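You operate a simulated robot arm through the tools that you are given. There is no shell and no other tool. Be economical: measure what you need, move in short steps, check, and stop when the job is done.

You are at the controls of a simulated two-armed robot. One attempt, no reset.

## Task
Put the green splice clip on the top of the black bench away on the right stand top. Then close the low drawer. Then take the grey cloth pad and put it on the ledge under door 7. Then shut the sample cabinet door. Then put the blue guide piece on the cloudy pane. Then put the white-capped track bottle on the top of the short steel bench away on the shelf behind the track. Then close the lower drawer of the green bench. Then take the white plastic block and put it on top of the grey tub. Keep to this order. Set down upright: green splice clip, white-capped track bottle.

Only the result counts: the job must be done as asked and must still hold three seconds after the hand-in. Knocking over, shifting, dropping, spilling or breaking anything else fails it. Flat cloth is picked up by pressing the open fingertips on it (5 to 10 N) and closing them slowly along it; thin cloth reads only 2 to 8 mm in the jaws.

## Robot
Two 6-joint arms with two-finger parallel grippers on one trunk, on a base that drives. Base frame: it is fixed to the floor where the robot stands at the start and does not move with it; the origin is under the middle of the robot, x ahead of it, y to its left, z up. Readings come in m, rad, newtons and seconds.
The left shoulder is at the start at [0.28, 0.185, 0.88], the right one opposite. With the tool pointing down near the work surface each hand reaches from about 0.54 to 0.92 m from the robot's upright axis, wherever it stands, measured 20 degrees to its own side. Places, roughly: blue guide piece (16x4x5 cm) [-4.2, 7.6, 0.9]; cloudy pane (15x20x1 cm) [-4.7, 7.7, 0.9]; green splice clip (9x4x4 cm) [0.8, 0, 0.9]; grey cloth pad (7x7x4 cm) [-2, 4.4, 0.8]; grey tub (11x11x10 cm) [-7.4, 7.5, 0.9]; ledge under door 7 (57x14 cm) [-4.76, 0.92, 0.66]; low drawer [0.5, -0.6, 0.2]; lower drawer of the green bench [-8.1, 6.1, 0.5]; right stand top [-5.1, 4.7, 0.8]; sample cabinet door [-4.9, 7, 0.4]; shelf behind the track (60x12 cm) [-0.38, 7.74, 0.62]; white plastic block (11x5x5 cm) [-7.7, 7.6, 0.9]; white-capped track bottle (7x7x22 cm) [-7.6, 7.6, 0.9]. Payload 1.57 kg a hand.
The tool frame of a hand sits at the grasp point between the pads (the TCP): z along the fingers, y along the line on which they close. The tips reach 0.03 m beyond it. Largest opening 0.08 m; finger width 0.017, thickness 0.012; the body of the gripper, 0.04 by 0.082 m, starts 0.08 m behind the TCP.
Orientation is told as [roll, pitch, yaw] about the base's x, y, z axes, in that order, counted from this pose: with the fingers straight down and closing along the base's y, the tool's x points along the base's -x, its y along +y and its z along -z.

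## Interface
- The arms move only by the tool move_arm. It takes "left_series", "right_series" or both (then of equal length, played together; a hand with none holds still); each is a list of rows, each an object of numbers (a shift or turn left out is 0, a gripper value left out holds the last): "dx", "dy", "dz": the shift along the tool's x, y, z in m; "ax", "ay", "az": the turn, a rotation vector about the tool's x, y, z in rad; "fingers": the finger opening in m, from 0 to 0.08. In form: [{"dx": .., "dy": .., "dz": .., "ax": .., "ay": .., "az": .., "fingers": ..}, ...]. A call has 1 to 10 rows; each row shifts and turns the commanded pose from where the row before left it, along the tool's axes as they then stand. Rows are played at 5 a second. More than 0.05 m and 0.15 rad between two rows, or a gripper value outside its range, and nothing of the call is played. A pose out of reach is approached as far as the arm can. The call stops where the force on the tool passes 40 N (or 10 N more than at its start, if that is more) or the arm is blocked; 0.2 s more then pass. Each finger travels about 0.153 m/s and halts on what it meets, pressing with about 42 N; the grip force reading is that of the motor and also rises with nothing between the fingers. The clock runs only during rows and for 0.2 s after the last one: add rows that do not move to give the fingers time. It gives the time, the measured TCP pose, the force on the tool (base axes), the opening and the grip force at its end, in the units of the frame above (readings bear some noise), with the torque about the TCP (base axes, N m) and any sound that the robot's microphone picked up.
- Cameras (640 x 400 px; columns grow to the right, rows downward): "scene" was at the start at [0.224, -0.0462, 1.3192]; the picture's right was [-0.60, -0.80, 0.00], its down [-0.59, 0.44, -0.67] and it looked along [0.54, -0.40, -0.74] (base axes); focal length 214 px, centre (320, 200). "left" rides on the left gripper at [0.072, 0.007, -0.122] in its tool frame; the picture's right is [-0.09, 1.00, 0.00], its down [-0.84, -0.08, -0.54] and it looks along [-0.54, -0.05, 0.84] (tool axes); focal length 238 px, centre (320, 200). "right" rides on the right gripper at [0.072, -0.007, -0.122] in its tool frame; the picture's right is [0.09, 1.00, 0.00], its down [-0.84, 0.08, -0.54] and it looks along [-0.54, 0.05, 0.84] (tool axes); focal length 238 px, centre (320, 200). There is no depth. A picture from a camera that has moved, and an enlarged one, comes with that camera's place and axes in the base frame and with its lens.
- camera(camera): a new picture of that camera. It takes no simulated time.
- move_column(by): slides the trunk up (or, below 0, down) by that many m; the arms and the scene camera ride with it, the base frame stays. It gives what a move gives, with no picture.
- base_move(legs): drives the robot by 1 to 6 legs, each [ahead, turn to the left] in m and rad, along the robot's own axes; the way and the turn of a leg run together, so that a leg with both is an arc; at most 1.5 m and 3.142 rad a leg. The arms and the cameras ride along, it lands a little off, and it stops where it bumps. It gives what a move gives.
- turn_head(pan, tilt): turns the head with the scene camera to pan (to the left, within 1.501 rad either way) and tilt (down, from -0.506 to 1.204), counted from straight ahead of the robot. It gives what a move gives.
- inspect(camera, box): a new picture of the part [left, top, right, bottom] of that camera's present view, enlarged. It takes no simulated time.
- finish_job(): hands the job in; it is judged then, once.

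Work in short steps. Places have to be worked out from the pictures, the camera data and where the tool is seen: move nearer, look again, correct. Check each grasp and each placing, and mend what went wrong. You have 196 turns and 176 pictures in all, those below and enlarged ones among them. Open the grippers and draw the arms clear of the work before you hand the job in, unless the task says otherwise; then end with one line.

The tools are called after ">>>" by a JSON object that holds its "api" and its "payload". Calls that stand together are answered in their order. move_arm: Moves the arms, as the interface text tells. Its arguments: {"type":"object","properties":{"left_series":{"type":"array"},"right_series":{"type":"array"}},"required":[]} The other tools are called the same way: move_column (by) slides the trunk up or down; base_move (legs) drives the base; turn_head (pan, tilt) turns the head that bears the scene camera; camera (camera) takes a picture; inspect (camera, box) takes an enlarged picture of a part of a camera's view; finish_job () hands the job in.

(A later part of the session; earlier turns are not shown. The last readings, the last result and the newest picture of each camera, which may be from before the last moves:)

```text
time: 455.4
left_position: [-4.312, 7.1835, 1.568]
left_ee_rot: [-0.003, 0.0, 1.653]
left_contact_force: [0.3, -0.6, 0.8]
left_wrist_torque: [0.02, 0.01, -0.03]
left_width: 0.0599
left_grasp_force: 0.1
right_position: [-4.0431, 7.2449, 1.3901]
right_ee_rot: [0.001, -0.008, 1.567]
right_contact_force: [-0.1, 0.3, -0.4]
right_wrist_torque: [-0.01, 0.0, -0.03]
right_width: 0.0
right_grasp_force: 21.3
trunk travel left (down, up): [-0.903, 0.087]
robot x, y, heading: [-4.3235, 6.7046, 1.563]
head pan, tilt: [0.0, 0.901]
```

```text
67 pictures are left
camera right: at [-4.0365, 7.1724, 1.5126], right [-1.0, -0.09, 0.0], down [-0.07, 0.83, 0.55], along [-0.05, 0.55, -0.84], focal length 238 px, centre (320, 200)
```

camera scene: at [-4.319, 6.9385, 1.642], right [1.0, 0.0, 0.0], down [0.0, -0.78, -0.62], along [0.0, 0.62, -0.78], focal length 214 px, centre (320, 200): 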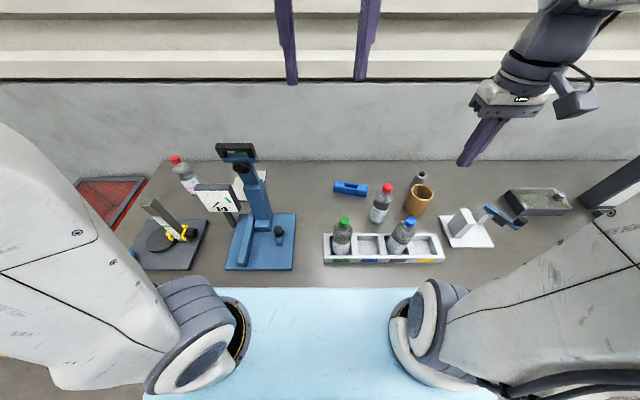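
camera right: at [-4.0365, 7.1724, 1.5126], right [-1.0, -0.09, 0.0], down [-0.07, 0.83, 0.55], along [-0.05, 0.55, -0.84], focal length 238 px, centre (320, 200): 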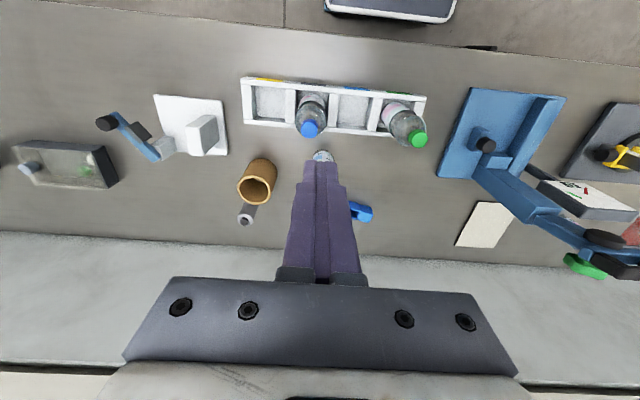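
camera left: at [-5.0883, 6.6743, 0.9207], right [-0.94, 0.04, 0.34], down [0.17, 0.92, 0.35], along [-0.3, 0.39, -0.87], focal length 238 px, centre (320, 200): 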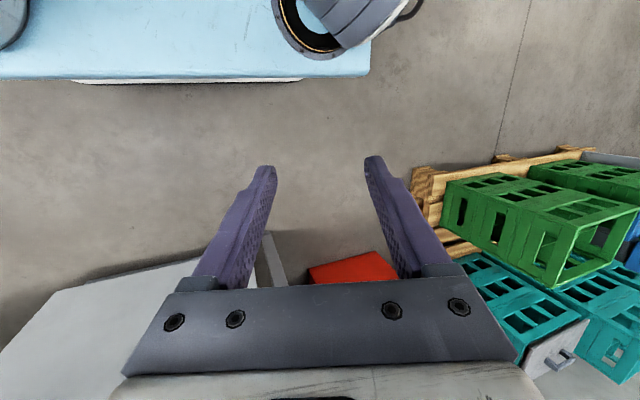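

The views are clear from here: guide near (-4.18, 7.6), pane around (-4.65, 7.64). I bring the right hand over the guide while lowering it, and turn it across the bar.

>>> {"api": "move_arm", "payload": {"right_series": [{"dz": 0.045, "fingers": 0.08}, {"dz": 0.045}, {"dz": 0.03, "dx": -0.03, "dy": 0.017}, {"dx": -0.045, "dy": 0.017}, {"dx": -0.045, "dy": 0.017}, {"dx": -0.045, "dy": 0.017}, {"dx": -0.045, "dy": 0.017}, {"dx": -0.045, "dy": 0.017}, {"dx": -0.045, "dy": 0.017}, {"dx": -0.035, "dy": 0.017}]}}

>>> {"api": "move_arm", "payload": {"right_series": [{"az": -0.147}, {"az": -0.147}, {"az": -0.147}, {"az": -0.147}, {"az": -0.147}, {"az": -0.147}, {"az": -0.147}, {"az": -0.147}, {"az": -0.147}, {}]}}

>>> {"api": "camera", "payload": {"camera": "right"}}

```text
time: 457.6
left_position: [-4.3128, 7.1832, 1.5687]
left_ee_rot: [-0.003, 0.002, 1.652]
left_contact_force: [0.1, -0.5, 0.8]
left_wrist_torque: [0.02, 0.04, 0.02]
left_width: 0.0597
left_grasp_force: 0.0
right_position: [-4.1791, 7.5744, 1.2693]
right_ee_rot: [0.001, -0.004, 1.567]
right_contact_force: [0.0, -0.5, -0.8]
right_wrist_torque: [0.03, 0.02, 0.0]
right_width: 0.0801
right_grasp_force: 0.1
right hand out of reach, approached as far as the arm can: row 10
trunk travel left (down, up): [-0.903, 0.087]
robot x, y, heading: [-4.3198, 6.6991, 1.566]
head pan, tilt: [0.0, 0.901]
```

```text
time: 459.8
left_position: [-4.3113, 7.1845, 1.5692]
left_ee_rot: [-0.003, 0.001, 1.654]
left_contact_force: [-1.1, -0.6, 0.0]
left_wrist_torque: [-0.02, 0.02, 0.01]
left_width: 0.0601
left_grasp_force: 0.1
right_position: [-4.1797, 7.5766, 1.2714]
right_ee_rot: [-0.007, -0.003, 2.894]
right_contact_force: [0.5, -0.3, 0.0]
right_wrist_torque: [0.04, 0.0, 0.0]
right_width: 0.0799
right_grasp_force: 0.1
trunk travel left (down, up): [-0.903, 0.087]
robot x, y, heading: [-4.3192, 6.7026, 1.565]
head pan, tilt: [0.0, 0.901]
```

```text
66 pictures are left
camera right: at [-4.1058, 7.5635, 1.3938], right [-0.16, -0.99, -0.01], down [-0.83, 0.13, 0.54], along [-0.54, 0.09, -0.84], focal length 238 px, centre (320, 200)
```

right: 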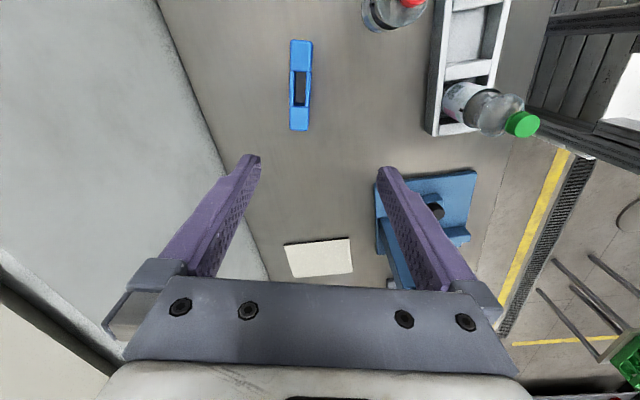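

The guide centre is at about (-4.163, 7.611) and the hand is nearly square to it. I drive 5 cm closer for reach, correct the hand, and go down to z≈1.0.

>>> {"api": "base_move", "payload": {"legs": [[0.05, 0]]}}

>>> {"api": "move_arm", "payload": {"right_series": [{"dx": 0.02, "dy": 0.011, "dz": 0.03}, {"dz": 0.045}, {"dz": 0.045}, {"dz": 0.045}, {"dz": 0.045}, {"dz": 0.045}, {}]}}

>>> {"api": "camera", "payload": {"camera": "right"}}

```text
time: 460.7
left_position: [-4.312, 7.2346, 1.5689]
left_ee_rot: [-0.002, 0.002, 1.654]
left_contact_force: [0.1, 0.7, 0.2]
left_wrist_torque: [-0.01, -0.07, 0.03]
left_width: 0.0602
left_grasp_force: 0.0
right_position: [-4.1786, 7.6274, 1.2719]
right_ee_rot: [-0.007, -0.003, 2.891]
right_contact_force: [0.1, 0.5, -0.1]
right_wrist_torque: [0.02, -0.01, 0.02]
right_width: 0.0801
right_grasp_force: 0.1
trunk travel left (down, up): [-0.903, 0.087]
robot x, y, heading: [-4.3173, 6.7511, 1.565]
head pan, tilt: [0.0, 0.901]
```

```text
time: 462.3
left_position: [-4.3122, 7.2346, 1.5691]
left_ee_rot: [-0.003, 0.0, 1.652]
left_contact_force: [-0.1, 0.3, 0.6]
left_wrist_torque: [0.0, 0.0, -0.02]
left_width: 0.0602
left_grasp_force: 0.2
right_position: [-4.1673, 7.6136, 1.0172]
right_ee_rot: [-0.008, -0.003, 2.89]
right_contact_force: [-0.1, 0.3, 0.7]
right_wrist_torque: [0.0, -0.01, -0.02]
right_width: 0.0801
right_grasp_force: 0.1
trunk travel left (down, up): [-0.903, 0.087]
robot x, y, heading: [-4.3216, 6.7532, 1.569]
head pan, tilt: [0.0, 0.901]
```

```text
65 pictures are left
camera right: at [-4.0949, 7.6014, 1.1395], right [-0.16, -0.99, -0.01], down [-0.83, 0.13, 0.54], along [-0.53, 0.09, -0.84], focal length 238 px, centre (320, 200)
```

right: 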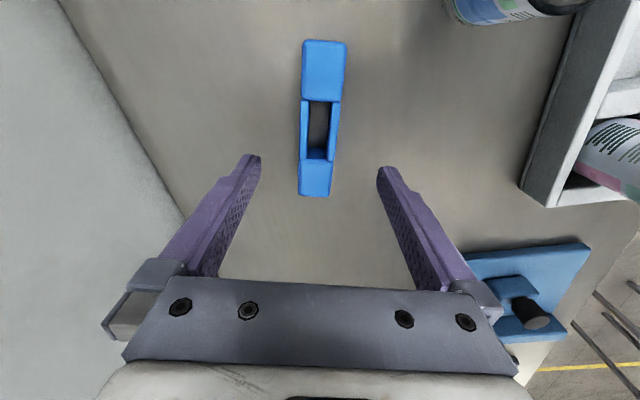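

The guide is centred under the hand; two rays put its middle at z≈0.82, so the bench top is about 0.80. I go down with care.

>>> {"api": "move_arm", "payload": {"right_series": [{"dx": -0.006, "dz": 0.045}, {"dz": 0.045}, {"dz": 0.03}, {"dz": 0.02}, {"dz": 0.01}, {"dz": 0.01}, {}]}}

>>> {"api": "camera", "payload": {"camera": "right"}}

```text
time: 463.4
left_position: [-4.3119, 7.2337, 1.5679]
left_ee_rot: [-0.002, -0.001, 1.653]
left_contact_force: [0.1, 0.0, -0.3]
left_wrist_torque: [-0.01, 0.0, -0.01]
left_width: 0.0598
left_grasp_force: 0.2
right_position: [-4.1716, 7.6185, 0.8812]
right_ee_rot: [-0.006, -0.004, 2.891]
right_contact_force: [0.0, -11.6, 18.7]
right_wrist_torque: [-1.21, 0.13, 0.03]
right_width: 0.0798
right_grasp_force: 0.1
trunk travel left (down, up): [-0.903, 0.087]
robot x, y, heading: [-4.319, 6.755, 1.565]
head pan, tilt: [0.0, 0.901]
stopped in row 5 (right hand): the force on the tool passed its limit at 46 N (the readings are from after the stop); the commanded pose is now the measured one
```

```text
64 pictures are left
camera right: at [-4.0978, 7.6055, 1.0027], right [-0.16, -0.99, 0.0], down [-0.83, 0.13, 0.54], along [-0.54, 0.09, -0.84], focal length 238 px, centre (320, 200)
```

right: 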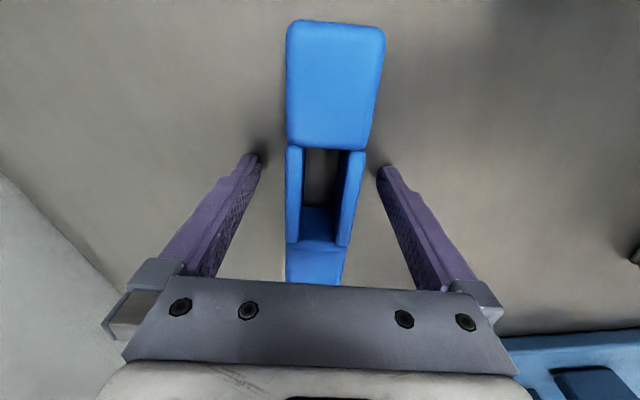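

The tips stand on the bench (z 0.85) with the bar between them. I lift 3 mm, shift 1.5 cm onto the solid part, and close.

>>> {"api": "move_arm", "payload": {"right_series": [{"dz": -0.004}, {"dx": 0.015}, {"fingers": 0.06}, {"fingers": 0.04}, {"fingers": 0.02}, {"fingers": 0.0}, {}, {}]}}

>>> {"api": "camera", "payload": {"camera": "right"}}

```text
time: 465.2
left_position: [-4.3106, 7.2337, 1.5681]
left_ee_rot: [-0.003, 0.001, 1.653]
left_contact_force: [0.4, -0.3, -0.1]
left_wrist_torque: [-0.03, -0.02, -0.01]
left_width: 0.0602
left_grasp_force: 0.1
right_position: [-4.157, 7.616, 0.882]
right_ee_rot: [-0.009, -0.002, 2.891]
right_contact_force: [0.0, 0.2, 0.5]
right_wrist_torque: [-0.09, 0.0, 0.05]
right_width: 0.0396
right_grasp_force: 42.2
trunk travel left (down, up): [-0.903, 0.087]
robot x, y, heading: [-4.3203, 6.7528, 1.571]
head pan, tilt: [0.0, 0.901]
```

```text
63 pictures are left
camera right: at [-4.0838, 7.6035, 1.004], right [-0.16, -0.99, -0.01], down [-0.83, 0.13, 0.54], along [-0.54, 0.09, -0.84], focal length 238 px, centre (320, 200)
```

right: 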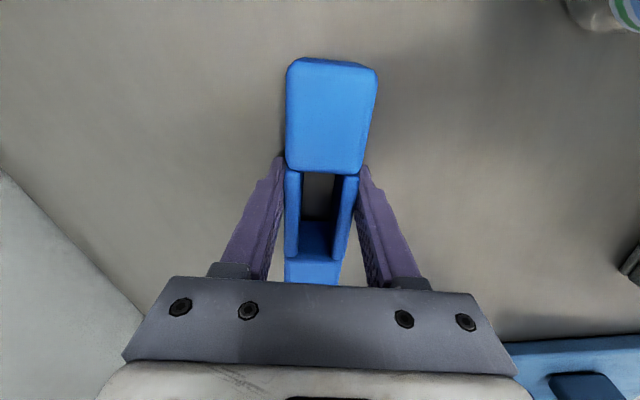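

The bar is held at 4.0 cm. With the bench top at 0.85 the pane works out at x -4.744…-4.59, y 7.556…7.76. I lift, retract over the bottles, and back off.

>>> {"api": "move_arm", "payload": {"right_series": [{"dz": -0.045}, {"dz": -0.048}, {"dz": -0.048}, {"dz": -0.048}, {"dz": -0.048}, {"dz": -0.048}, {"dz": -0.048}, {"dz": -0.048}, {"dx": 0.011, "dy": 0.045}, {"dx": 0.011, "dy": 0.045}]}}

>>> {"api": "move_arm", "payload": {"right_series": [{"dx": 0.011, "dy": 0.045}, {"dx": 0.011, "dy": 0.045}, {"dx": 0.011, "dy": 0.045}, {"dx": 0.011, "dy": 0.045}, {"az": 0.147}, {"az": 0.147}, {"az": 0.147}, {"az": 0.147}, {"az": 0.147}, {"az": 0.147}]}}

>>> {"api": "base_move", "payload": {"legs": [[-0.3, 0], [0, 1.55]]}}

```text
time: 467.4
left_position: [-4.3114, 7.2343, 1.5688]
left_ee_rot: [0.0, 0.002, 1.653]
left_contact_force: [-0.2, 0.6, -1.0]
left_wrist_torque: [0.03, 0.01, -0.02]
left_width: 0.06
left_grasp_force: 0.0
right_position: [-4.1561, 7.5167, 1.2629]
right_ee_rot: [-0.009, -0.003, 2.892]
right_contact_force: [0.5, -0.2, -2.2]
right_wrist_torque: [-0.01, -0.06, 0.0]
right_width: 0.0397
right_grasp_force: 41.9
trunk travel left (down, up): [-0.903, 0.087]
robot x, y, heading: [-4.3224, 6.7549, 1.565]
head pan, tilt: [0.0, 0.901]
```

```text
time: 469.6
left_position: [-4.3121, 7.2349, 1.5685]
left_ee_rot: [-0.001, 0.001, 1.653]
left_contact_force: [0.3, 0.5, -0.3]
left_wrist_torque: [0.02, -0.01, -0.01]
left_width: 0.0599
left_grasp_force: 0.1
right_position: [-4.1586, 7.3337, 1.2596]
right_ee_rot: [-0.004, -0.006, 2.005]
right_contact_force: [-0.2, 0.4, -1.8]
right_wrist_torque: [-0.02, -0.01, 0.01]
right_width: 0.0398
right_grasp_force: 41.5
trunk travel left (down, up): [-0.903, 0.087]
robot x, y, heading: [-4.3193, 6.7497, 1.563]
head pan, tilt: [0.0, 0.901]
```

```text
time: 475.4
left_position: [-4.803, 6.4804, 1.568]
left_ee_rot: [-0.002, 0.001, -3.092]
left_contact_force: [0.0, 0.1, -0.3]
left_wrist_torque: [0.0, 0.0, -0.01]
left_width: 0.0601
left_grasp_force: 0.1
right_position: [-4.8978, 6.6349, 1.2611]
right_ee_rot: [-0.003, -0.011, -2.733]
right_contact_force: [0.3, 0.3, -2.4]
right_wrist_torque: [-0.03, -0.03, 0.0]
right_width: 0.0395
right_grasp_force: 41.8
trunk travel left (down, up): [-0.903, 0.087]
robot x, y, heading: [-4.3206, 6.4607, 3.111]
head pan, tilt: [0.0, 0.901]
```

I finish turning the bar in line with the robot and raise it a bit more, then drive west and face the bench at x≈-4.83.

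>>> {"api": "move_arm", "payload": {"right_series": [{"az": 0.145}, {"az": 0.145}, {"az": 0.145}, {"dz": -0.045}, {"dz": -0.03}]}}

>>> {"api": "base_move", "payload": {"legs": [[0.52, 0], [0, -1.55]]}}

>>> {"api": "camera", "payload": {"camera": "scene"}}

```text
time: 476.6
left_position: [-4.8044, 6.4802, 1.5682]
left_ee_rot: [-0.001, 0.0, -3.089]
left_contact_force: [0.1, 0.9, 0.1]
left_wrist_torque: [0.02, 0.04, -0.02]
left_width: 0.0599
left_grasp_force: 0.0
right_position: [-4.8958, 6.6345, 1.3367]
right_ee_rot: [0.0, -0.01, 3.112]
right_contact_force: [1.0, 0.0, -1.9]
right_wrist_torque: [0.01, 0.0, 0.03]
right_width: 0.0395
right_grasp_force: 41.9
trunk travel left (down, up): [-0.903, 0.087]
robot x, y, heading: [-4.3197, 6.4576, 3.108]
head pan, tilt: [0.0, 0.901]
```

```text
time: 483.5
left_position: [-4.827, 6.9546, 1.5688]
left_ee_rot: [-0.002, 0.001, 1.632]
left_contact_force: [0.3, 0.1, -0.1]
left_wrist_torque: [-0.03, -0.01, 0.01]
left_width: 0.06
left_grasp_force: 0.0
right_position: [-4.6753, 7.0505, 1.3341]
right_ee_rot: [-0.001, -0.009, 1.553]
right_contact_force: [-0.1, 0.4, -1.5]
right_wrist_torque: [-0.01, -0.02, -0.01]
right_width: 0.0394
right_grasp_force: 42.4
trunk travel left (down, up): [-0.903, 0.087]
robot x, y, heading: [-4.8449, 6.4688, 1.544]
head pan, tilt: [0.0, 0.901]
```

```text
62 pictures are left
camera scene: at [-4.8399, 6.7101, 1.6419], right [1.0, -0.02, 0.0], down [-0.02, -0.78, -0.62], along [0.02, 0.62, -0.78], focal length 214 px, centre (320, 200)
```

scene: 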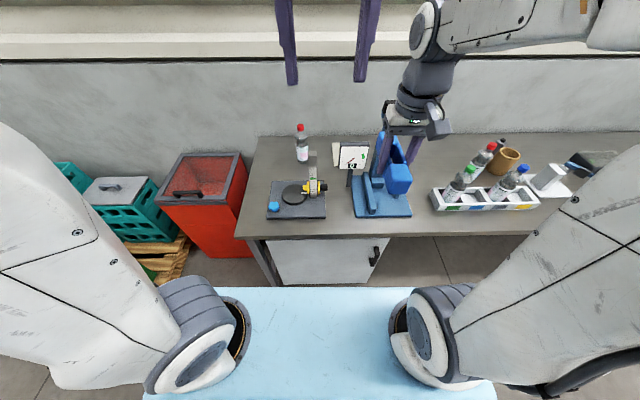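

The route is clear. I drive up to y≈6.755, then move the bar to x≈-4.70 (away from the stand's column), lower to 1.2 and reach forward over the dial.

>>> {"api": "base_move", "payload": {"legs": [[0.285, 0]]}}

>>> {"api": "move_arm", "payload": {"right_series": [{"dy": 0.03, "dz": 0.03, "az": -0.018}, {"dz": 0.045}, {"dz": 0.045}, {"dx": -0.04}, {"dx": -0.04}, {"dx": -0.04}, {"dx": -0.04}]}}

>>> {"api": "camera", "payload": {"camera": "right"}}

>>> {"api": "camera", "payload": {"camera": "scene"}}

```text
time: 485.4
left_position: [-4.8223, 7.2372, 1.568]
left_ee_rot: [-0.002, 0.003, 1.635]
left_contact_force: [0.1, -0.1, -0.4]
left_wrist_torque: [0.03, 0.03, 0.02]
left_width: 0.0599
left_grasp_force: 0.1
right_position: [-4.6686, 7.3325, 1.3369]
right_ee_rot: [-0.002, -0.009, 1.557]
right_contact_force: [0.3, -0.7, -1.8]
right_wrist_torque: [-0.03, 0.01, 0.0]
right_width: 0.0397
right_grasp_force: 42.0
trunk travel left (down, up): [-0.903, 0.087]
robot x, y, heading: [-4.8405, 6.7511, 1.552]
head pan, tilt: [0.0, 0.901]
```

```text
time: 487.0
left_position: [-4.8232, 7.2377, 1.5678]
left_ee_rot: [-0.002, 0.002, 1.636]
left_contact_force: [0.2, 0.2, 0.9]
left_wrist_torque: [0.04, 0.02, 0.02]
left_width: 0.0598
left_grasp_force: 0.1
right_position: [-4.6986, 7.4955, 1.2167]
right_ee_rot: [0.001, -0.007, 1.573]
right_contact_force: [0.4, 0.0, -0.5]
right_wrist_torque: [-0.02, -0.02, 0.01]
right_width: 0.0395
right_grasp_force: 41.9
trunk travel left (down, up): [-0.903, 0.087]
robot x, y, heading: [-4.8402, 6.7532, 1.548]
head pan, tilt: [0.0, 0.901]
```

```text
61 pictures are left
camera right: at [-4.6897, 7.4228, 1.3384], right [-1.0, -0.09, 0.0], down [-0.08, 0.83, 0.55], along [-0.05, 0.55, -0.84], focal length 238 px, centre (320, 200)
```

right: 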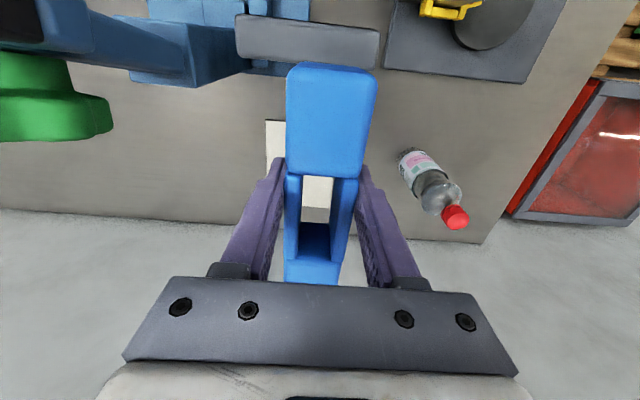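

```text
60 pictures are left
camera scene: at [-4.8341, 6.9925, 1.6419], right [1.0, -0.02, 0.0], down [-0.02, -0.78, -0.62], along [0.01, 0.62, -0.78], focal length 214 px, centre (320, 200)
```

scene: 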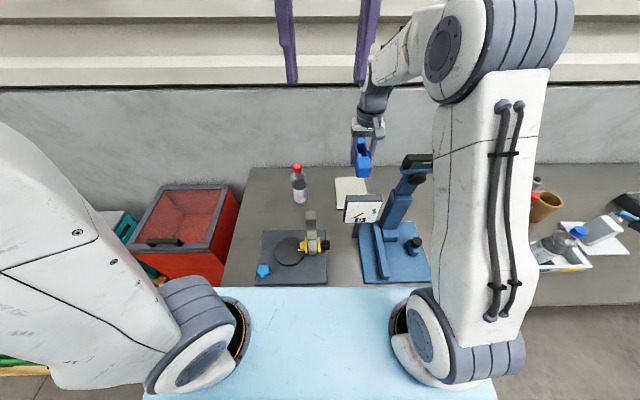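

The bar is past the dial and the pane is in view where computed. I move forward to y≈7.63, shift to x≈-4.672, and lower to just above the pane.

>>> {"api": "move_arm", "payload": {"right_series": [{"dx": -0.045, "dz": 0.015}, {"dx": -0.045, "dz": 0.015}, {"dx": -0.044, "dz": 0.015}, {"dy": -0.026, "dz": 0.03}, {"dz": 0.045}, {"dz": 0.045}, {"dz": 0.045}, {"dz": 0.045}, {"dz": 0.02}, {}]}}

>>> {"api": "camera", "payload": {"camera": "right"}}

>>> {"api": "inspect", "payload": {"camera": "scene", "box": [280, 120, 440, 220]}}

```text
time: 489.2
left_position: [-4.8238, 7.2376, 1.5678]
left_ee_rot: [-0.001, 0.0, 1.636]
left_contact_force: [0.8, -0.2, 0.1]
left_wrist_torque: [0.02, -0.01, 0.0]
left_width: 0.06
left_grasp_force: 0.0
right_position: [-4.6757, 7.6334, 0.9455]
right_ee_rot: [0.0, -0.009, 1.576]
right_contact_force: [0.4, 0.5, -2.5]
right_wrist_torque: [-0.02, -0.03, 0.01]
right_width: 0.0396
right_grasp_force: 42.3
trunk travel left (down, up): [-0.903, 0.087]
robot x, y, heading: [-4.8405, 6.7539, 1.55]
head pan, tilt: [0.0, 0.901]
```

```text
59 pictures are left
camera right: at [-4.667, 7.5594, 1.0669], right [-1.0, -0.1, 0.0], down [-0.08, 0.83, 0.55], along [-0.05, 0.55, -0.84], focal length 238 px, centre (320, 200)
```

right: 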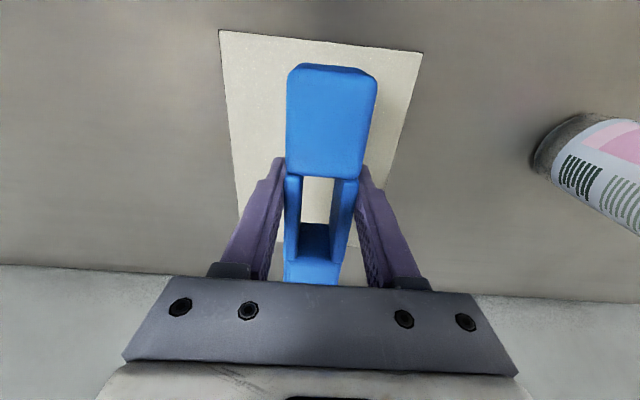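

```text
4.00 times, centred on (360, 170) of scene
camera zoom: at [-4.8341, 6.9926, 1.6419], right [1.0, -0.02, 0.0], down [-0.02, -0.78, -0.62], along [0.01, 0.62, -0.78], focal length 858 px, centre (160, 320)
```

zoom: 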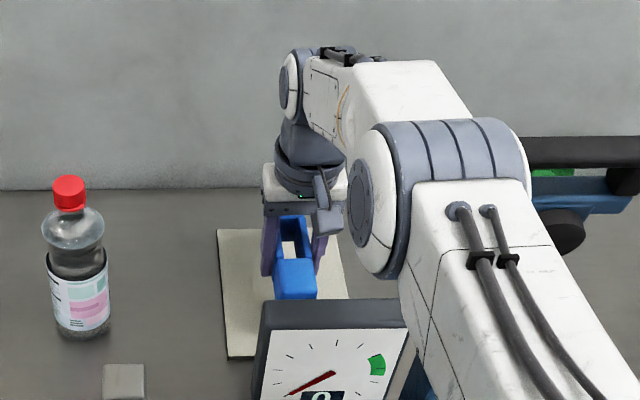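

The bar hangs well inside the pane's outline. I lower it to contact.

>>> {"api": "move_arm", "payload": {"right_series": [{"dz": 0.03}, {"dz": 0.01}, {"dz": 0.005}, {"dz": 0.004}, {"dz": 0.003}, {"dz": 0.003}, {}]}}

```text
time: 490.8
left_position: [-4.8237, 7.2374, 1.5696]
left_ee_rot: [-0.002, 0.0, 1.636]
left_contact_force: [-0.1, -0.9, 0.1]
left_wrist_torque: [-0.01, -0.01, -0.02]
left_width: 0.0601
left_grasp_force: 0.0
right_position: [-4.6755, 7.6263, 0.8927]
right_ee_rot: [0.0, -0.009, 1.574]
right_contact_force: [0.4, -1.0, -2.6]
right_wrist_torque: [-0.04, 0.0, 0.01]
right_width: 0.0396
right_grasp_force: 42.1
right hand out of reach, approached as far as the arm can: row 5
trunk travel left (down, up): [-0.903, 0.087]
robot x, y, heading: [-4.8373, 6.7527, 1.547]
head pan, tilt: [0.0, 0.901]
```

No contact yet and the reach is at its limit. I come back 5 mm and go on lowering.

>>> {"api": "move_arm", "payload": {"right_series": [{"dx": 0.006}, {"dz": 0.003}, {"dz": 0.003}, {"dz": 0.003}, {"dz": 0.003}, {}]}}

>>> {"api": "camera", "payload": {"camera": "right"}}

```text
time: 491.8
left_position: [-4.8224, 7.2371, 1.5688]
left_ee_rot: [0.0, 0.0, 1.634]
left_contact_force: [-0.2, -0.7, -0.3]
left_wrist_torque: [-0.02, 0.04, 0.02]
left_width: 0.0601
left_grasp_force: 0.2
right_position: [-4.6757, 7.6268, 0.8895]
right_ee_rot: [0.001, -0.017, 1.573]
right_contact_force: [0.4, 0.6, 11.7]
right_wrist_torque: [-0.94, -0.1, -0.01]
right_width: 0.0395
right_grasp_force: 41.6
trunk travel left (down, up): [-0.903, 0.087]
robot x, y, heading: [-4.8431, 6.7553, 1.549]
head pan, tilt: [0.0, 0.901]
stopped in row 4 (right hand): the force on the tool passed its limit at 44 N (the readings are from after the stop); the commanded pose is now the measured one
```

```text
57 pictures are left
camera right: at [-4.6666, 7.5532, 1.0114], right [-1.0, -0.09, 0.0], down [-0.08, 0.83, 0.56], along [-0.05, 0.55, -0.83], focal length 238 px, centre (320, 200)
```

right: 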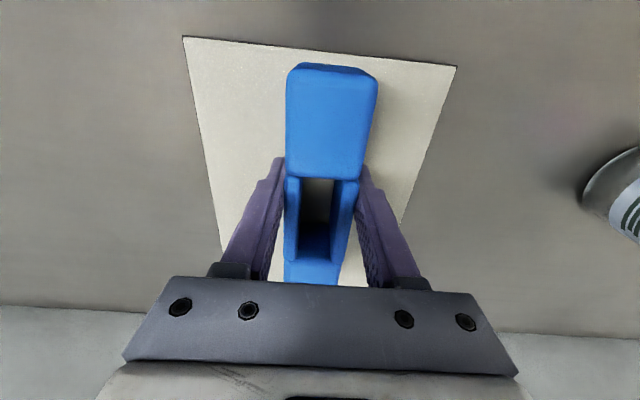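

Contact on the pane. I open gently and lift straight up.

>>> {"api": "move_arm", "payload": {"right_series": [{"dz": -0.001}, {"fingers": 0.05}, {"fingers": 0.06}, {}, {"dz": -0.02}, {"dz": -0.04}, {"dz": -0.045}, {"dz": -0.045}, {"dz": -0.045}]}}

>>> {"api": "camera", "payload": {"camera": "right"}}

```text
time: 493.8
left_position: [-4.8229, 7.237, 1.5667]
left_ee_rot: [-0.001, 0.002, 1.635]
left_contact_force: [0.8, 1.2, -0.2]
left_wrist_torque: [0.01, 0.03, -0.03]
left_width: 0.06
left_grasp_force: 0.2
right_position: [-4.6738, 7.6216, 1.0815]
right_ee_rot: [0.0, -0.014, 1.574]
right_contact_force: [0.1, 0.5, 0.9]
right_wrist_torque: [0.0, 0.02, 0.0]
right_width: 0.0602
right_grasp_force: 0.1
trunk travel left (down, up): [-0.903, 0.087]
robot x, y, heading: [-4.8422, 6.7534, 1.55]
head pan, tilt: [0.0, 0.901]
```

```text
56 pictures are left
camera right: at [-4.6659, 7.5481, 1.2026], right [-1.0, -0.1, 0.0], down [-0.08, 0.83, 0.55], along [-0.05, 0.55, -0.83], focal length 238 px, centre (320, 200)
```

right: 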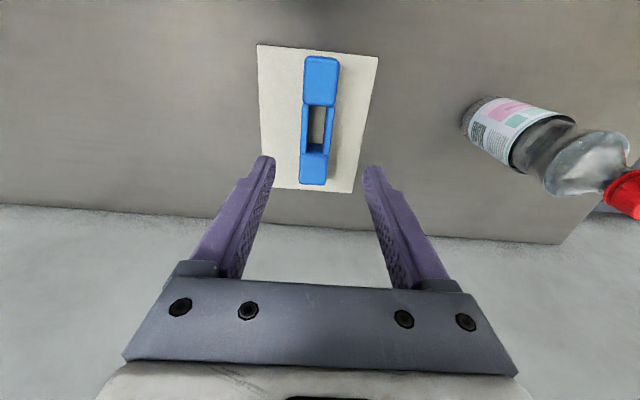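

The guide lies fully on the pane. I raise and retract the hand, back off, lower the trunk and turn west for the bottle.

>>> {"api": "move_arm", "payload": {"right_series": [{"dz": -0.045, "dy": 0.012}, {"dz": -0.045, "dy": 0.012}, {"dz": -0.045}, {"dz": -0.045}, {"dx": 0.045}, {"dx": 0.045}, {"dx": 0.045}, {"dx": 0.045}, {"dx": 0.045}, {"dx": 0.045}]}}

>>> {"api": "base_move", "payload": {"legs": [[-0.28, 0], [0, 1.59]]}}

>>> {"api": "move_column", "payload": {"by": -0.2}}

>>> {"api": "turn_head", "payload": {"pan": 0.0, "tilt": 0.45}}

>>> {"api": "camera", "payload": {"camera": "scene"}}

```text
time: 496.0
left_position: [-4.8233, 7.2378, 1.5682]
left_ee_rot: [0.0, 0.001, 1.637]
left_contact_force: [0.4, 0.0, -1.2]
left_wrist_torque: [0.0, 0.01, 0.01]
left_width: 0.0602
left_grasp_force: 0.1
right_position: [-4.6933, 7.3515, 1.2606]
right_ee_rot: [0.001, -0.014, 1.574]
right_contact_force: [-0.2, 0.5, -0.5]
right_wrist_torque: [-0.01, -0.01, -0.01]
right_width: 0.0601
right_grasp_force: 0.0
trunk travel left (down, up): [-0.903, 0.087]
robot x, y, heading: [-4.8417, 6.759, 1.554]
head pan, tilt: [0.0, 0.901]
```

```text
time: 501.8
left_position: [-5.3287, 6.4953, 1.5684]
left_ee_rot: [-0.003, 0.001, -3.072]
left_contact_force: [0.4, 0.0, -0.1]
left_wrist_torque: [-0.01, 0.0, -0.03]
left_width: 0.06
left_grasp_force: 0.2
right_position: [-5.4436, 6.6234, 1.2613]
right_ee_rot: [0.0, -0.016, -3.133]
right_contact_force: [0.7, 0.5, -0.1]
right_wrist_torque: [0.03, 0.0, 0.01]
right_width: 0.0604
right_grasp_force: 0.0
trunk travel left (down, up): [-0.903, 0.087]
robot x, y, heading: [-4.8497, 6.4792, 3.127]
head pan, tilt: [0.0, 0.901]
```

```text
time: 504.0
left_position: [-5.3279, 6.4959, 1.3685]
left_ee_rot: [-0.001, 0.001, -3.072]
left_contact_force: [0.3, 0.1, 0.4]
left_wrist_torque: [0.01, 0.01, -0.03]
left_width: 0.0601
left_grasp_force: 0.1
right_position: [-5.4433, 6.6245, 1.0621]
right_ee_rot: [0.0, -0.016, -3.134]
right_contact_force: [0.4, 0.1, 0.4]
right_wrist_torque: [-0.03, -0.03, 0.0]
right_width: 0.06
right_grasp_force: 0.1
trunk travel left (down, up): [-0.703, 0.287]
robot x, y, heading: [-4.8463, 6.4808, 3.12]
head pan, tilt: [0.0, 0.901]
```

```text
time: 504.9
left_position: [-5.3275, 6.4944, 1.369]
left_ee_rot: [-0.001, 0.003, -3.072]
left_contact_force: [-0.4, -0.2, 0.2]
left_wrist_torque: [0.02, -0.01, -0.02]
left_width: 0.0599
left_grasp_force: 0.0
right_position: [-5.4434, 6.6236, 1.0593]
right_ee_rot: [0.0, -0.015, -3.132]
right_contact_force: [-0.1, 0.5, -0.6]
right_wrist_torque: [0.02, 0.0, 0.02]
right_width: 0.06
right_grasp_force: 0.1
trunk travel left (down, up): [-0.703, 0.287]
robot x, y, heading: [-4.8443, 6.4798, 3.121]
head pan, tilt: [0.0, 0.45]
```

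```text
55 pictures are left
camera scene: at [-5.0973, 6.4859, 1.4802], right [0.02, 1.0, 0.0], down [0.44, -0.01, -0.9], along [-0.9, 0.01, -0.44], focal length 214 px, centre (320, 200)
```

scene: 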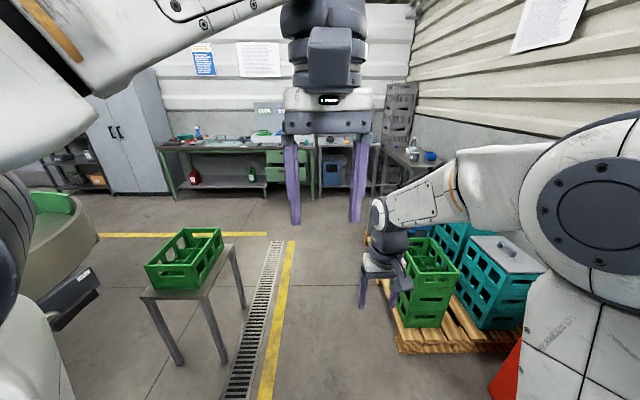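

The corridor between the pallet (y≥7.0) and the small table (y≤5.92) is clear. I drive west to x≈-7.45 and face the short steel bench to the north.

>>> {"api": "base_move", "payload": {"legs": [[0, 0.02], [1.3, 0], [1.3, 0]]}}

>>> {"api": "base_move", "payload": {"legs": [[0, -1.56]]}}

>>> {"api": "turn_head", "payload": {"pan": 0.0, "tilt": 0.6}}

>>> {"api": "camera", "payload": {"camera": "scene"}}

```text
time: 517.9
left_position: [-7.9255, 6.3794, 1.3679]
left_ee_rot: [-0.001, 0.002, -3.002]
left_contact_force: [-0.1, -0.2, -0.7]
left_wrist_torque: [0.0, 0.0, 0.04]
left_width: 0.0601
left_grasp_force: 0.1
right_position: [-8.0489, 6.4994, 1.0612]
right_ee_rot: [0.0, -0.015, -3.066]
right_contact_force: [-0.8, 0.5, -0.7]
right_wrist_torque: [0.01, -0.02, 0.01]
right_width: 0.06
right_grasp_force: 0.0
trunk travel left (down, up): [-0.703, 0.287]
robot x, y, heading: [-7.4446, 6.3982, -3.092]
head pan, tilt: [0.0, 0.45]
```

```text
time: 522.0
left_position: [-7.4762, 6.8795, 1.3688]
left_ee_rot: [-0.002, 0.0, 1.74]
left_contact_force: [-0.5, 0.8, -0.1]
left_wrist_torque: [0.01, -0.02, 0.01]
left_width: 0.0598
left_grasp_force: 0.1
right_position: [-7.3611, 7.007, 1.0611]
right_ee_rot: [0.0, -0.016, 1.679]
right_contact_force: [0.7, 0.1, 0.5]
right_wrist_torque: [0.01, 0.0, 0.0]
right_width: 0.06
right_grasp_force: 0.1
trunk travel left (down, up): [-0.703, 0.287]
robot x, y, heading: [-7.444, 6.3961, 1.656]
head pan, tilt: [0.0, 0.45]
```

```text
time: 522.7
left_position: [-7.4765, 6.8779, 1.3683]
left_ee_rot: [-0.002, -0.001, 1.741]
left_contact_force: [-0.3, -0.4, -0.1]
left_wrist_torque: [0.0, 0.03, 0.0]
left_width: 0.0601
left_grasp_force: 0.0
right_position: [-7.3614, 7.0072, 1.0603]
right_ee_rot: [-0.001, -0.013, 1.679]
right_contact_force: [-0.5, -0.6, 0.0]
right_wrist_torque: [0.0, -0.03, 0.0]
right_width: 0.0599
right_grasp_force: 0.0
trunk travel left (down, up): [-0.703, 0.287]
robot x, y, heading: [-7.4418, 6.3975, 1.656]
head pan, tilt: [0.0, 0.6]
```

```text
54 pictures are left
camera scene: at [-7.4632, 6.6466, 1.4667], right [1.0, 0.08, 0.0], down [0.05, -0.56, -0.83], along [-0.07, 0.82, -0.56], focal length 214 px, centre (320, 200)
```

scene: 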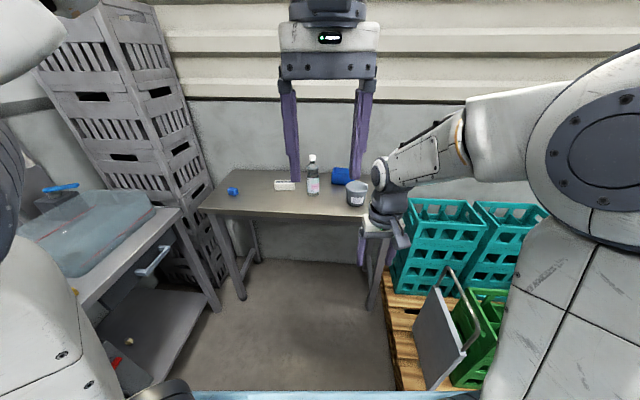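

The short steel bench (front y≈7.4) carries the white block, the white-capped bottle near (-7.58, 7.57) and the grey tub. I zoom in.

>>> {"api": "inspect", "payload": {"camera": "scene", "box": [210, 130, 410, 255]}}

>>> {"api": "camera", "payload": {"camera": "right"}}

```text
3.20 times, centred on (310, 192) of scene
camera zoom: at [-7.4632, 6.6466, 1.4667], right [1.0, 0.08, 0.0], down [0.05, -0.56, -0.83], along [-0.07, 0.82, -0.56], focal length 686 px, centre (352, 224)
```

zoom: 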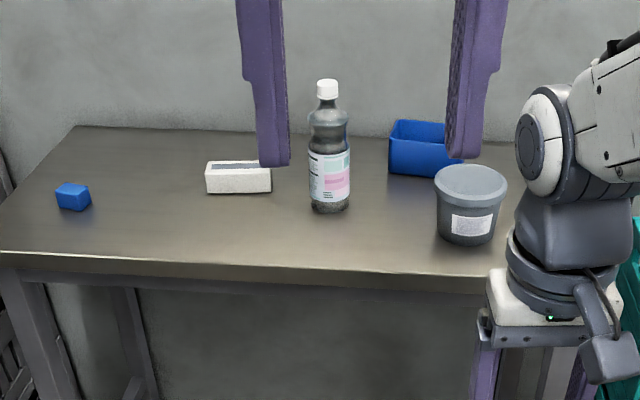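

```text
52 pictures are left
camera right: at [-7.3442, 6.9343, 1.1823], right [-0.98, -0.2, 0.0], down [-0.17, 0.82, 0.55], along [-0.11, 0.54, -0.83], focal length 238 px, centre (320, 200)
```

right: 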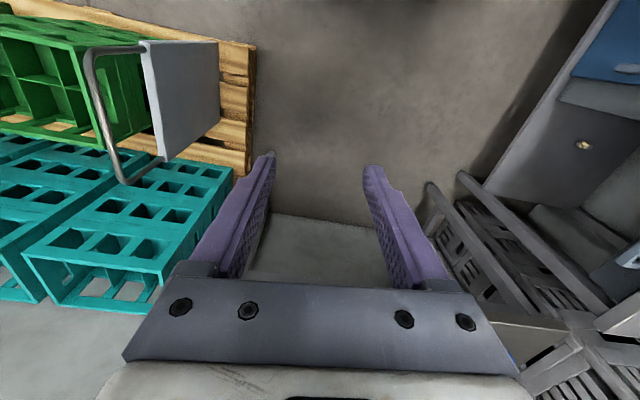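

The bottle stands at about (-7.578, 7.606), cap top z≈1.076 on a 0.856 bench. The left hand suits best. I lift the right hand aside, drive forward, and bring the left hand over the cap.

>>> {"api": "move_arm", "payload": {"right_series": [{"dz": -0.045}, {"dz": -0.045}, {"dy": -0.045}, {"dy": -0.045}, {}], "left_series": [{"fingers": 0.08}, {}, {}, {}, {}]}}

>>> {"api": "base_move", "payload": {"legs": [[0.37, 0], [0, -0.08]]}}

>>> {"api": "camera", "payload": {"camera": "left"}}

```text
time: 523.9
left_position: [-7.4771, 6.8792, 1.367]
left_ee_rot: [-0.003, 0.002, 1.739]
left_contact_force: [0.2, -0.4, -0.1]
left_wrist_torque: [-0.01, 0.04, -0.02]
left_width: 0.0803
left_grasp_force: 0.2
right_position: [-7.2717, 7.014, 1.1503]
right_ee_rot: [0.002, -0.015, 1.681]
right_contact_force: [-0.5, -0.4, -0.7]
right_wrist_torque: [0.01, 0.02, -0.02]
right_width: 0.0599
right_grasp_force: 0.0
trunk travel left (down, up): [-0.703, 0.287]
robot x, y, heading: [-7.4423, 6.3985, 1.656]
head pan, tilt: [0.0, 0.6]
```

```text
time: 526.8
left_position: [-7.4706, 7.2525, 1.3684]
left_ee_rot: [-0.003, 0.003, 1.662]
left_contact_force: [-0.3, 0.1, -0.3]
left_wrist_torque: [0.01, 0.04, -0.03]
left_width: 0.0802
left_grasp_force: 0.1
right_position: [-7.2554, 7.3715, 1.1497]
right_ee_rot: [-0.002, -0.013, 1.601]
right_contact_force: [0.2, 0.1, 1.2]
right_wrist_torque: [0.04, 0.02, 0.02]
right_width: 0.0601
right_grasp_force: 0.0
trunk travel left (down, up): [-0.703, 0.287]
robot x, y, heading: [-7.4724, 6.769, 1.576]
head pan, tilt: [0.0, 0.6]
```

```text
51 pictures are left
camera left: at [-7.4691, 7.1796, 1.4908], right [-1.0, 0.0, 0.0], down [0.0, 0.84, 0.54], along [0.0, 0.54, -0.84], focal length 238 px, centre (320, 200)
```

left: 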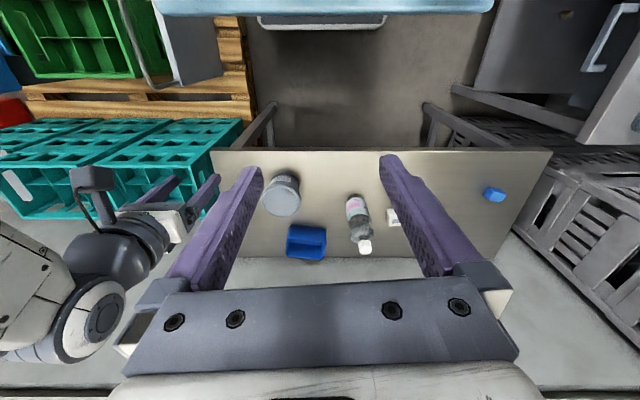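

The cap is at about (-7.575, 7.58). I bring the left hand over it, lowering to z≈1.2.

>>> {"api": "move_arm", "payload": {"left_series": [{"dx": -0.042, "dy": 0.0093, "dz": 0.02}, {"dx": -0.042, "dy": 0.0093, "dz": 0.02}, {"dx": -0.042, "dy": 0.0093, "dz": 0.02}, {"dx": -0.042, "dy": 0.0093, "dz": 0.02}, {"dx": -0.042, "dy": 0.0093, "dz": 0.02}, {"dx": -0.042, "dy": 0.0093, "dz": 0.02}, {"dx": -0.042, "dy": 0.0093, "dz": 0.02}, {"dx": -0.042, "dy": 0.0093, "dz": 0.02}, {"az": 0.09}, {}]}}

>>> {"api": "camera", "payload": {"camera": "left"}}

```text
time: 529.0
left_position: [-7.5744, 7.5753, 1.2066]
left_ee_rot: [0.0, 0.002, 1.57]
left_contact_force: [0.6, 0.1, -0.5]
left_wrist_torque: [-0.01, -0.01, -0.01]
left_width: 0.0801
left_grasp_force: 0.1
left hand out of reach, approached as far as the arm can: row 8
right_position: [-7.2563, 7.3705, 1.1499]
right_ee_rot: [0.0, -0.014, 1.601]
right_contact_force: [0.5, 0.3, 0.4]
right_wrist_torque: [0.01, -0.01, 0.01]
right_width: 0.0601
right_grasp_force: 0.1
trunk travel left (down, up): [-0.703, 0.287]
robot x, y, heading: [-7.472, 6.768, 1.579]
head pan, tilt: [0.0, 0.6]
```

```text
50 pictures are left
camera left: at [-7.5805, 7.5026, 1.328], right [-1.0, 0.09, 0.0], down [0.08, 0.84, 0.54], along [0.05, 0.54, -0.84], focal length 238 px, centre (320, 200)
```

left: 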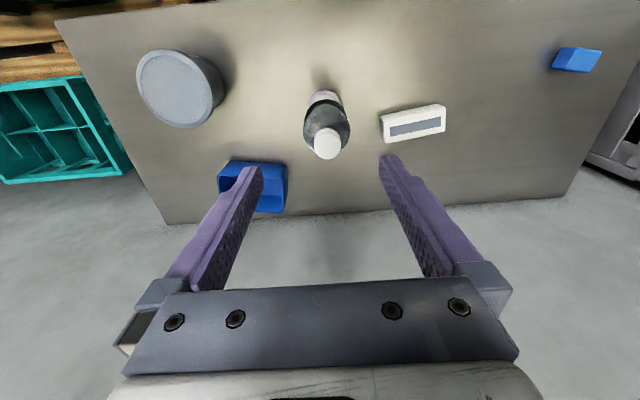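

Triangulated, the cap top is at (-7.582, 7.605, 1.045). I centre over it and go down around the cap.

>>> {"api": "move_arm", "payload": {"left_series": [{"dx": -0.015, "dy": 0.004, "dz": 0.03}, {"dx": -0.015, "dy": 0.004, "dz": 0.04}, {"dz": 0.04}, {"dz": 0.03}, {"dz": 0.03}, {"dz": 0.01}, {}]}}

>>> {"api": "camera", "payload": {"camera": "left"}}

>>> {"api": "inspect", "payload": {"camera": "scene", "box": [220, 100, 420, 225]}}

```text
time: 530.6
left_position: [-7.5823, 7.604, 1.0222]
left_ee_rot: [-0.001, 0.001, 1.573]
left_contact_force: [0.3, 0.6, 0.1]
left_wrist_torque: [-0.01, -0.01, 0.0]
left_width: 0.08
left_grasp_force: 0.0
right_position: [-7.2559, 7.3716, 1.1502]
right_ee_rot: [0.0, -0.014, 1.6]
right_contact_force: [-0.1, -0.1, 0.1]
right_wrist_torque: [0.02, 0.0, 0.01]
right_width: 0.0597
right_grasp_force: 0.1
trunk travel left (down, up): [-0.703, 0.287]
robot x, y, heading: [-7.4722, 6.7701, 1.575]
head pan, tilt: [0.0, 0.6]
```

```text
49 pictures are left
camera left: at [-7.5878, 7.5322, 1.1451], right [-1.0, 0.09, 0.0], down [0.08, 0.84, 0.54], along [0.05, 0.54, -0.84], focal length 238 px, centre (320, 200)
```

left: 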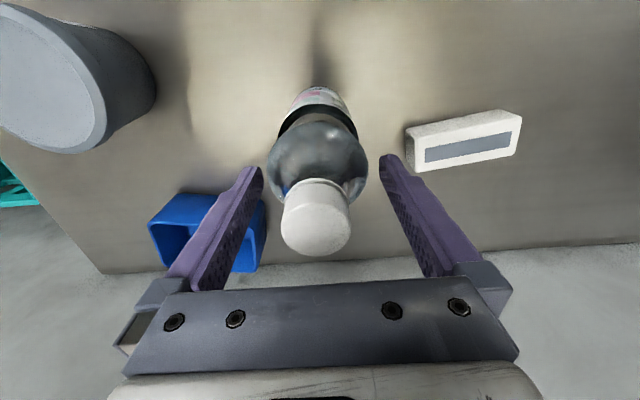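

```text
3.20 times, centred on (320, 162) of scene
camera zoom: at [-7.4746, 7.0196, 1.4667], right [1.0, 0.0, 0.0], down [0.0, -0.57, -0.82], along [0.0, 0.82, -0.57], focal length 686 px, centre (320, 320)
```

zoom: 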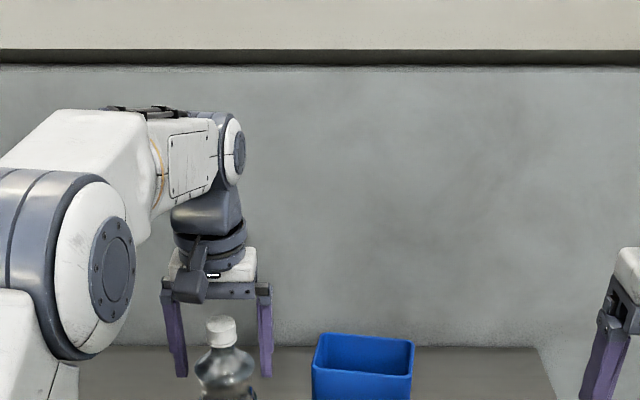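

The fingers straddle the cap well; to grip the cap and not the shoulder I rise 2.2 cm and close.

>>> {"api": "move_arm", "payload": {"left_series": [{"dz": -0.022, "dx": 0.004}, {"fingers": 0.06}, {"fingers": 0.04}, {"fingers": 0.02}, {"fingers": 0.0}, {}, {}]}}

>>> {"api": "camera", "payload": {"camera": "left"}}

```text
time: 531.6
left_position: [-7.5823, 7.6025, 1.0575]
left_ee_rot: [-0.004, -0.021, 1.57]
left_contact_force: [0.9, -2.1, 25.2]
left_wrist_torque: [-0.91, 0.65, 0.01]
left_width: 0.0306
left_grasp_force: 39.4
right_position: [-7.255, 7.3707, 1.1514]
right_ee_rot: [0.002, -0.015, 1.601]
right_contact_force: [-0.5, 0.5, 0.7]
right_wrist_torque: [0.0, 0.01, 0.01]
right_width: 0.06
right_grasp_force: 0.2
trunk travel left (down, up): [-0.703, 0.287]
robot x, y, heading: [-7.474, 6.7676, 1.576]
head pan, tilt: [0.0, 0.6]
stopped in row 5 (left hand): the force on the tool passed its limit at 59 N (the readings are from after the stop); the commanded pose is now the measured one
```

```text
47 pictures are left
camera left: at [-7.5871, 7.5273, 1.1777], right [-1.0, 0.09, 0.0], down [0.07, 0.83, 0.56], along [0.05, 0.56, -0.83], focal length 238 px, centre (320, 200)
```

left: 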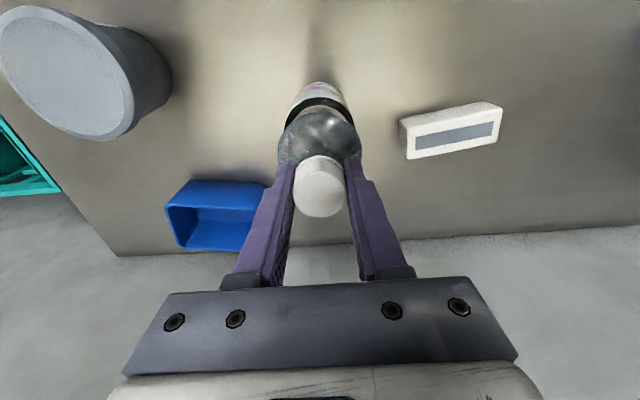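

The tips rode up on the bottle's neck and now hold at 3.1 cm. I settle and read the grip before lifting.

>>> {"api": "move_arm", "payload": {"left_series": [{"fingers": 0.0}, {}, {"dz": -0.01}, {"dz": -0.02}, {}]}}

>>> {"api": "camera", "payload": {"camera": "left"}}

>>> {"api": "inspect", "payload": {"camera": "scene", "box": [220, 100, 420, 225]}}

```text
time: 532.8
left_position: [-7.5813, 7.6013, 1.0814]
left_ee_rot: [-0.004, -0.013, 1.571]
left_contact_force: [-0.1, 0.2, -4.7]
left_wrist_torque: [0.0, -0.03, -0.01]
left_width: 0.0307
left_grasp_force: 39.9
right_position: [-7.2551, 7.3708, 1.1508]
right_ee_rot: [0.0, -0.014, 1.601]
right_contact_force: [0.2, -1.3, 0.6]
right_wrist_torque: [0.04, 0.0, 0.01]
right_width: 0.0599
right_grasp_force: 0.1
trunk travel left (down, up): [-0.703, 0.287]
robot x, y, heading: [-7.476, 6.7696, 1.573]
head pan, tilt: [0.0, 0.6]
```

```text
46 pictures are left
camera left: at [-7.5867, 7.5284, 1.2022], right [-1.0, 0.09, 0.0], down [0.07, 0.83, 0.55], along [0.05, 0.55, -0.83], focal length 238 px, centre (320, 200)
```

left: 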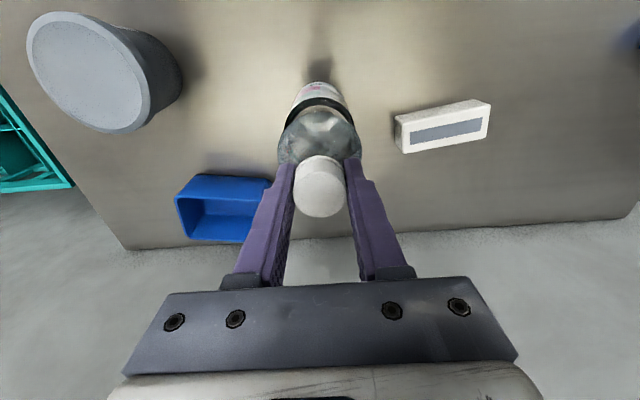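

```text
3.20 times, centred on (320, 162) of scene
camera zoom: at [-7.4747, 7.0197, 1.4665], right [1.0, 0.0, 0.0], down [0.0, -0.57, -0.82], along [0.0, 0.82, -0.57], focal length 686 px, centre (320, 320)
```

zoom: 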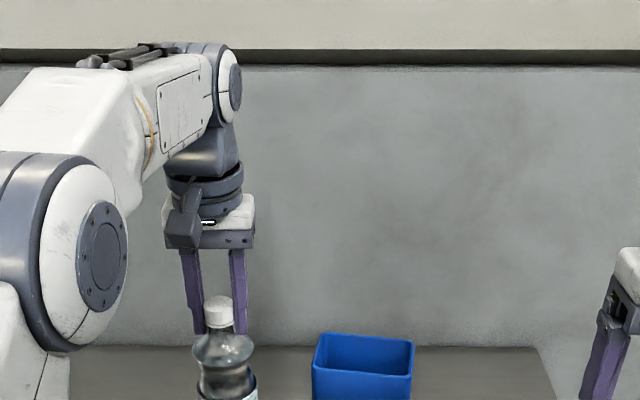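

The bottle hangs from its neck (4.7 N). I raise and retract it, back off, and turn east.

>>> {"api": "move_arm", "payload": {"left_series": [{"dz": -0.04}, {"dz": -0.045}, {"dz": -0.045}, {"dz": -0.04}, {"dx": 0.045}, {"dx": 0.045}, {"dx": 0.045}, {"dx": 0.045}, {"dx": 0.045}, {"dx": 0.045}]}}

>>> {"api": "base_move", "payload": {"legs": [[-0.35, 0], [0, -1.55], [0.9, 0]]}}

```text
time: 535.0
left_position: [-7.585, 7.2955, 1.2289]
left_ee_rot: [-0.008, -0.013, 1.571]
left_contact_force: [-0.3, 0.0, -5.0]
left_wrist_torque: [0.02, -0.02, -0.03]
left_width: 0.0305
left_grasp_force: 40.1
left hand out of reach, approached as far as the arm can: row 3, 4
right_position: [-7.2555, 7.3713, 1.15]
right_ee_rot: [0.0, -0.014, 1.6]
right_contact_force: [0.7, -0.5, -0.3]
right_wrist_torque: [-0.05, -0.02, 0.0]
right_width: 0.0597
right_grasp_force: 0.0
trunk travel left (down, up): [-0.703, 0.287]
robot x, y, heading: [-7.4701, 6.7707, 1.571]
head pan, tilt: [0.0, 0.6]
```

```text
time: 545.3
left_position: [-6.064, 6.5876, 1.2314]
left_ee_rot: [-0.003, -0.016, 0.03]
left_contact_force: [-0.2, 0.4, -5.3]
left_wrist_torque: [0.03, 0.0, -0.03]
left_width: 0.0303
left_grasp_force: 39.1
right_position: [-5.9768, 6.2583, 1.1499]
right_ee_rot: [0.0, -0.014, 0.059]
right_contact_force: [0.4, 0.0, -0.7]
right_wrist_torque: [-0.05, -0.01, -0.02]
right_width: 0.0599
right_grasp_force: 0.0
trunk travel left (down, up): [-0.703, 0.287]
robot x, y, heading: [-6.5874, 6.4596, 0.035]
head pan, tilt: [0.0, 0.6]
```

Steady. I correct the heading and continue east between the column and the bench.

>>> {"api": "base_move", "payload": {"legs": [[0, -0.06], [1.3, 0], [1.3, 0], [1.0, 0]]}}

```text
time: 563.0
left_position: [-2.5148, 6.7122, 1.2296]
left_ee_rot: [-0.003, -0.013, 0.073]
left_contact_force: [0.1, 0.1, -4.3]
left_wrist_torque: [-0.03, 0.02, 0.01]
left_width: 0.0304
left_grasp_force: 39.5
right_position: [-2.4153, 6.3891, 1.1501]
right_ee_rot: [0.0, -0.014, 0.102]
right_contact_force: [-0.7, 0.4, -0.2]
right_wrist_torque: [-0.02, 0.04, 0.0]
right_width: 0.06
right_grasp_force: 0.2
trunk travel left (down, up): [-0.703, 0.287]
robot x, y, heading: [-3.0308, 6.5628, 0.084]
head pan, tilt: [0.0, 0.6]
```

>>> {"api": "base_move", "payload": {"legs": [[0, -0.12], [1.3, 0], [1.3, 0]]}}

>>> {"api": "turn_head", "payload": {"pan": 1.2, "tilt": 0.45}}

>>> {"api": "camera", "payload": {"camera": "scene"}}

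```text
time: 576.4
left_position: [0.1278, 6.6115, 1.2306]
left_ee_rot: [-0.003, -0.015, -0.01]
left_contact_force: [-0.7, 0.3, -4.5]
left_wrist_torque: [-0.02, -0.02, -0.01]
left_width: 0.0304
left_grasp_force: 39.1
right_position: [0.1991, 6.2815, 1.1499]
right_ee_rot: [0.002, -0.013, 0.022]
right_contact_force: [0.0, 0.4, 0.2]
right_wrist_torque: [0.0, -0.01, 0.02]
right_width: 0.0601
right_grasp_force: 0.1
trunk travel left (down, up): [-0.703, 0.287]
robot x, y, heading: [-0.4009, 6.5042, -0.006]
head pan, tilt: [0.0, 0.6]
```

```text
time: 577.8
left_position: [0.1259, 6.6115, 1.2305]
left_ee_rot: [-0.003, -0.014, -0.008]
left_contact_force: [0.2, -0.2, -4.4]
left_wrist_torque: [-0.02, -0.03, -0.04]
left_width: 0.0305
left_grasp_force: 39.5
right_position: [0.1999, 6.28, 1.15]
right_ee_rot: [-0.001, -0.013, 0.021]
right_contact_force: [0.5, -0.3, -0.1]
right_wrist_torque: [0.01, 0.0, 0.02]
right_width: 0.0601
right_grasp_force: 0.2
trunk travel left (down, up): [-0.703, 0.287]
robot x, y, heading: [-0.4024, 6.505, -0.007]
head pan, tilt: [1.201, 0.45]
```

```text
44 pictures are left
camera scene: at [-0.205, 6.591, 1.4802], right [0.93, -0.37, 0.0], down [-0.16, -0.41, -0.9], along [0.33, 0.84, -0.44], focal length 214 px, centre (320, 200)
```

scene: 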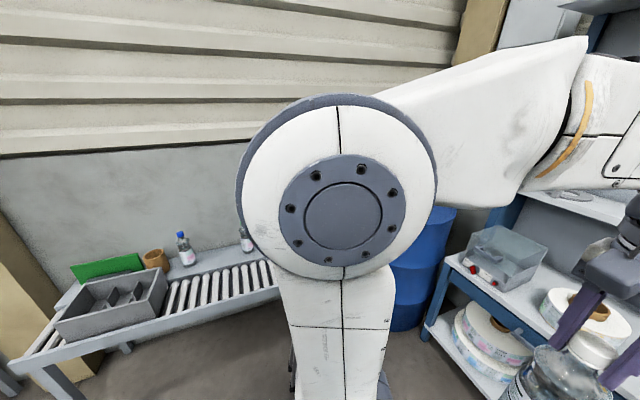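

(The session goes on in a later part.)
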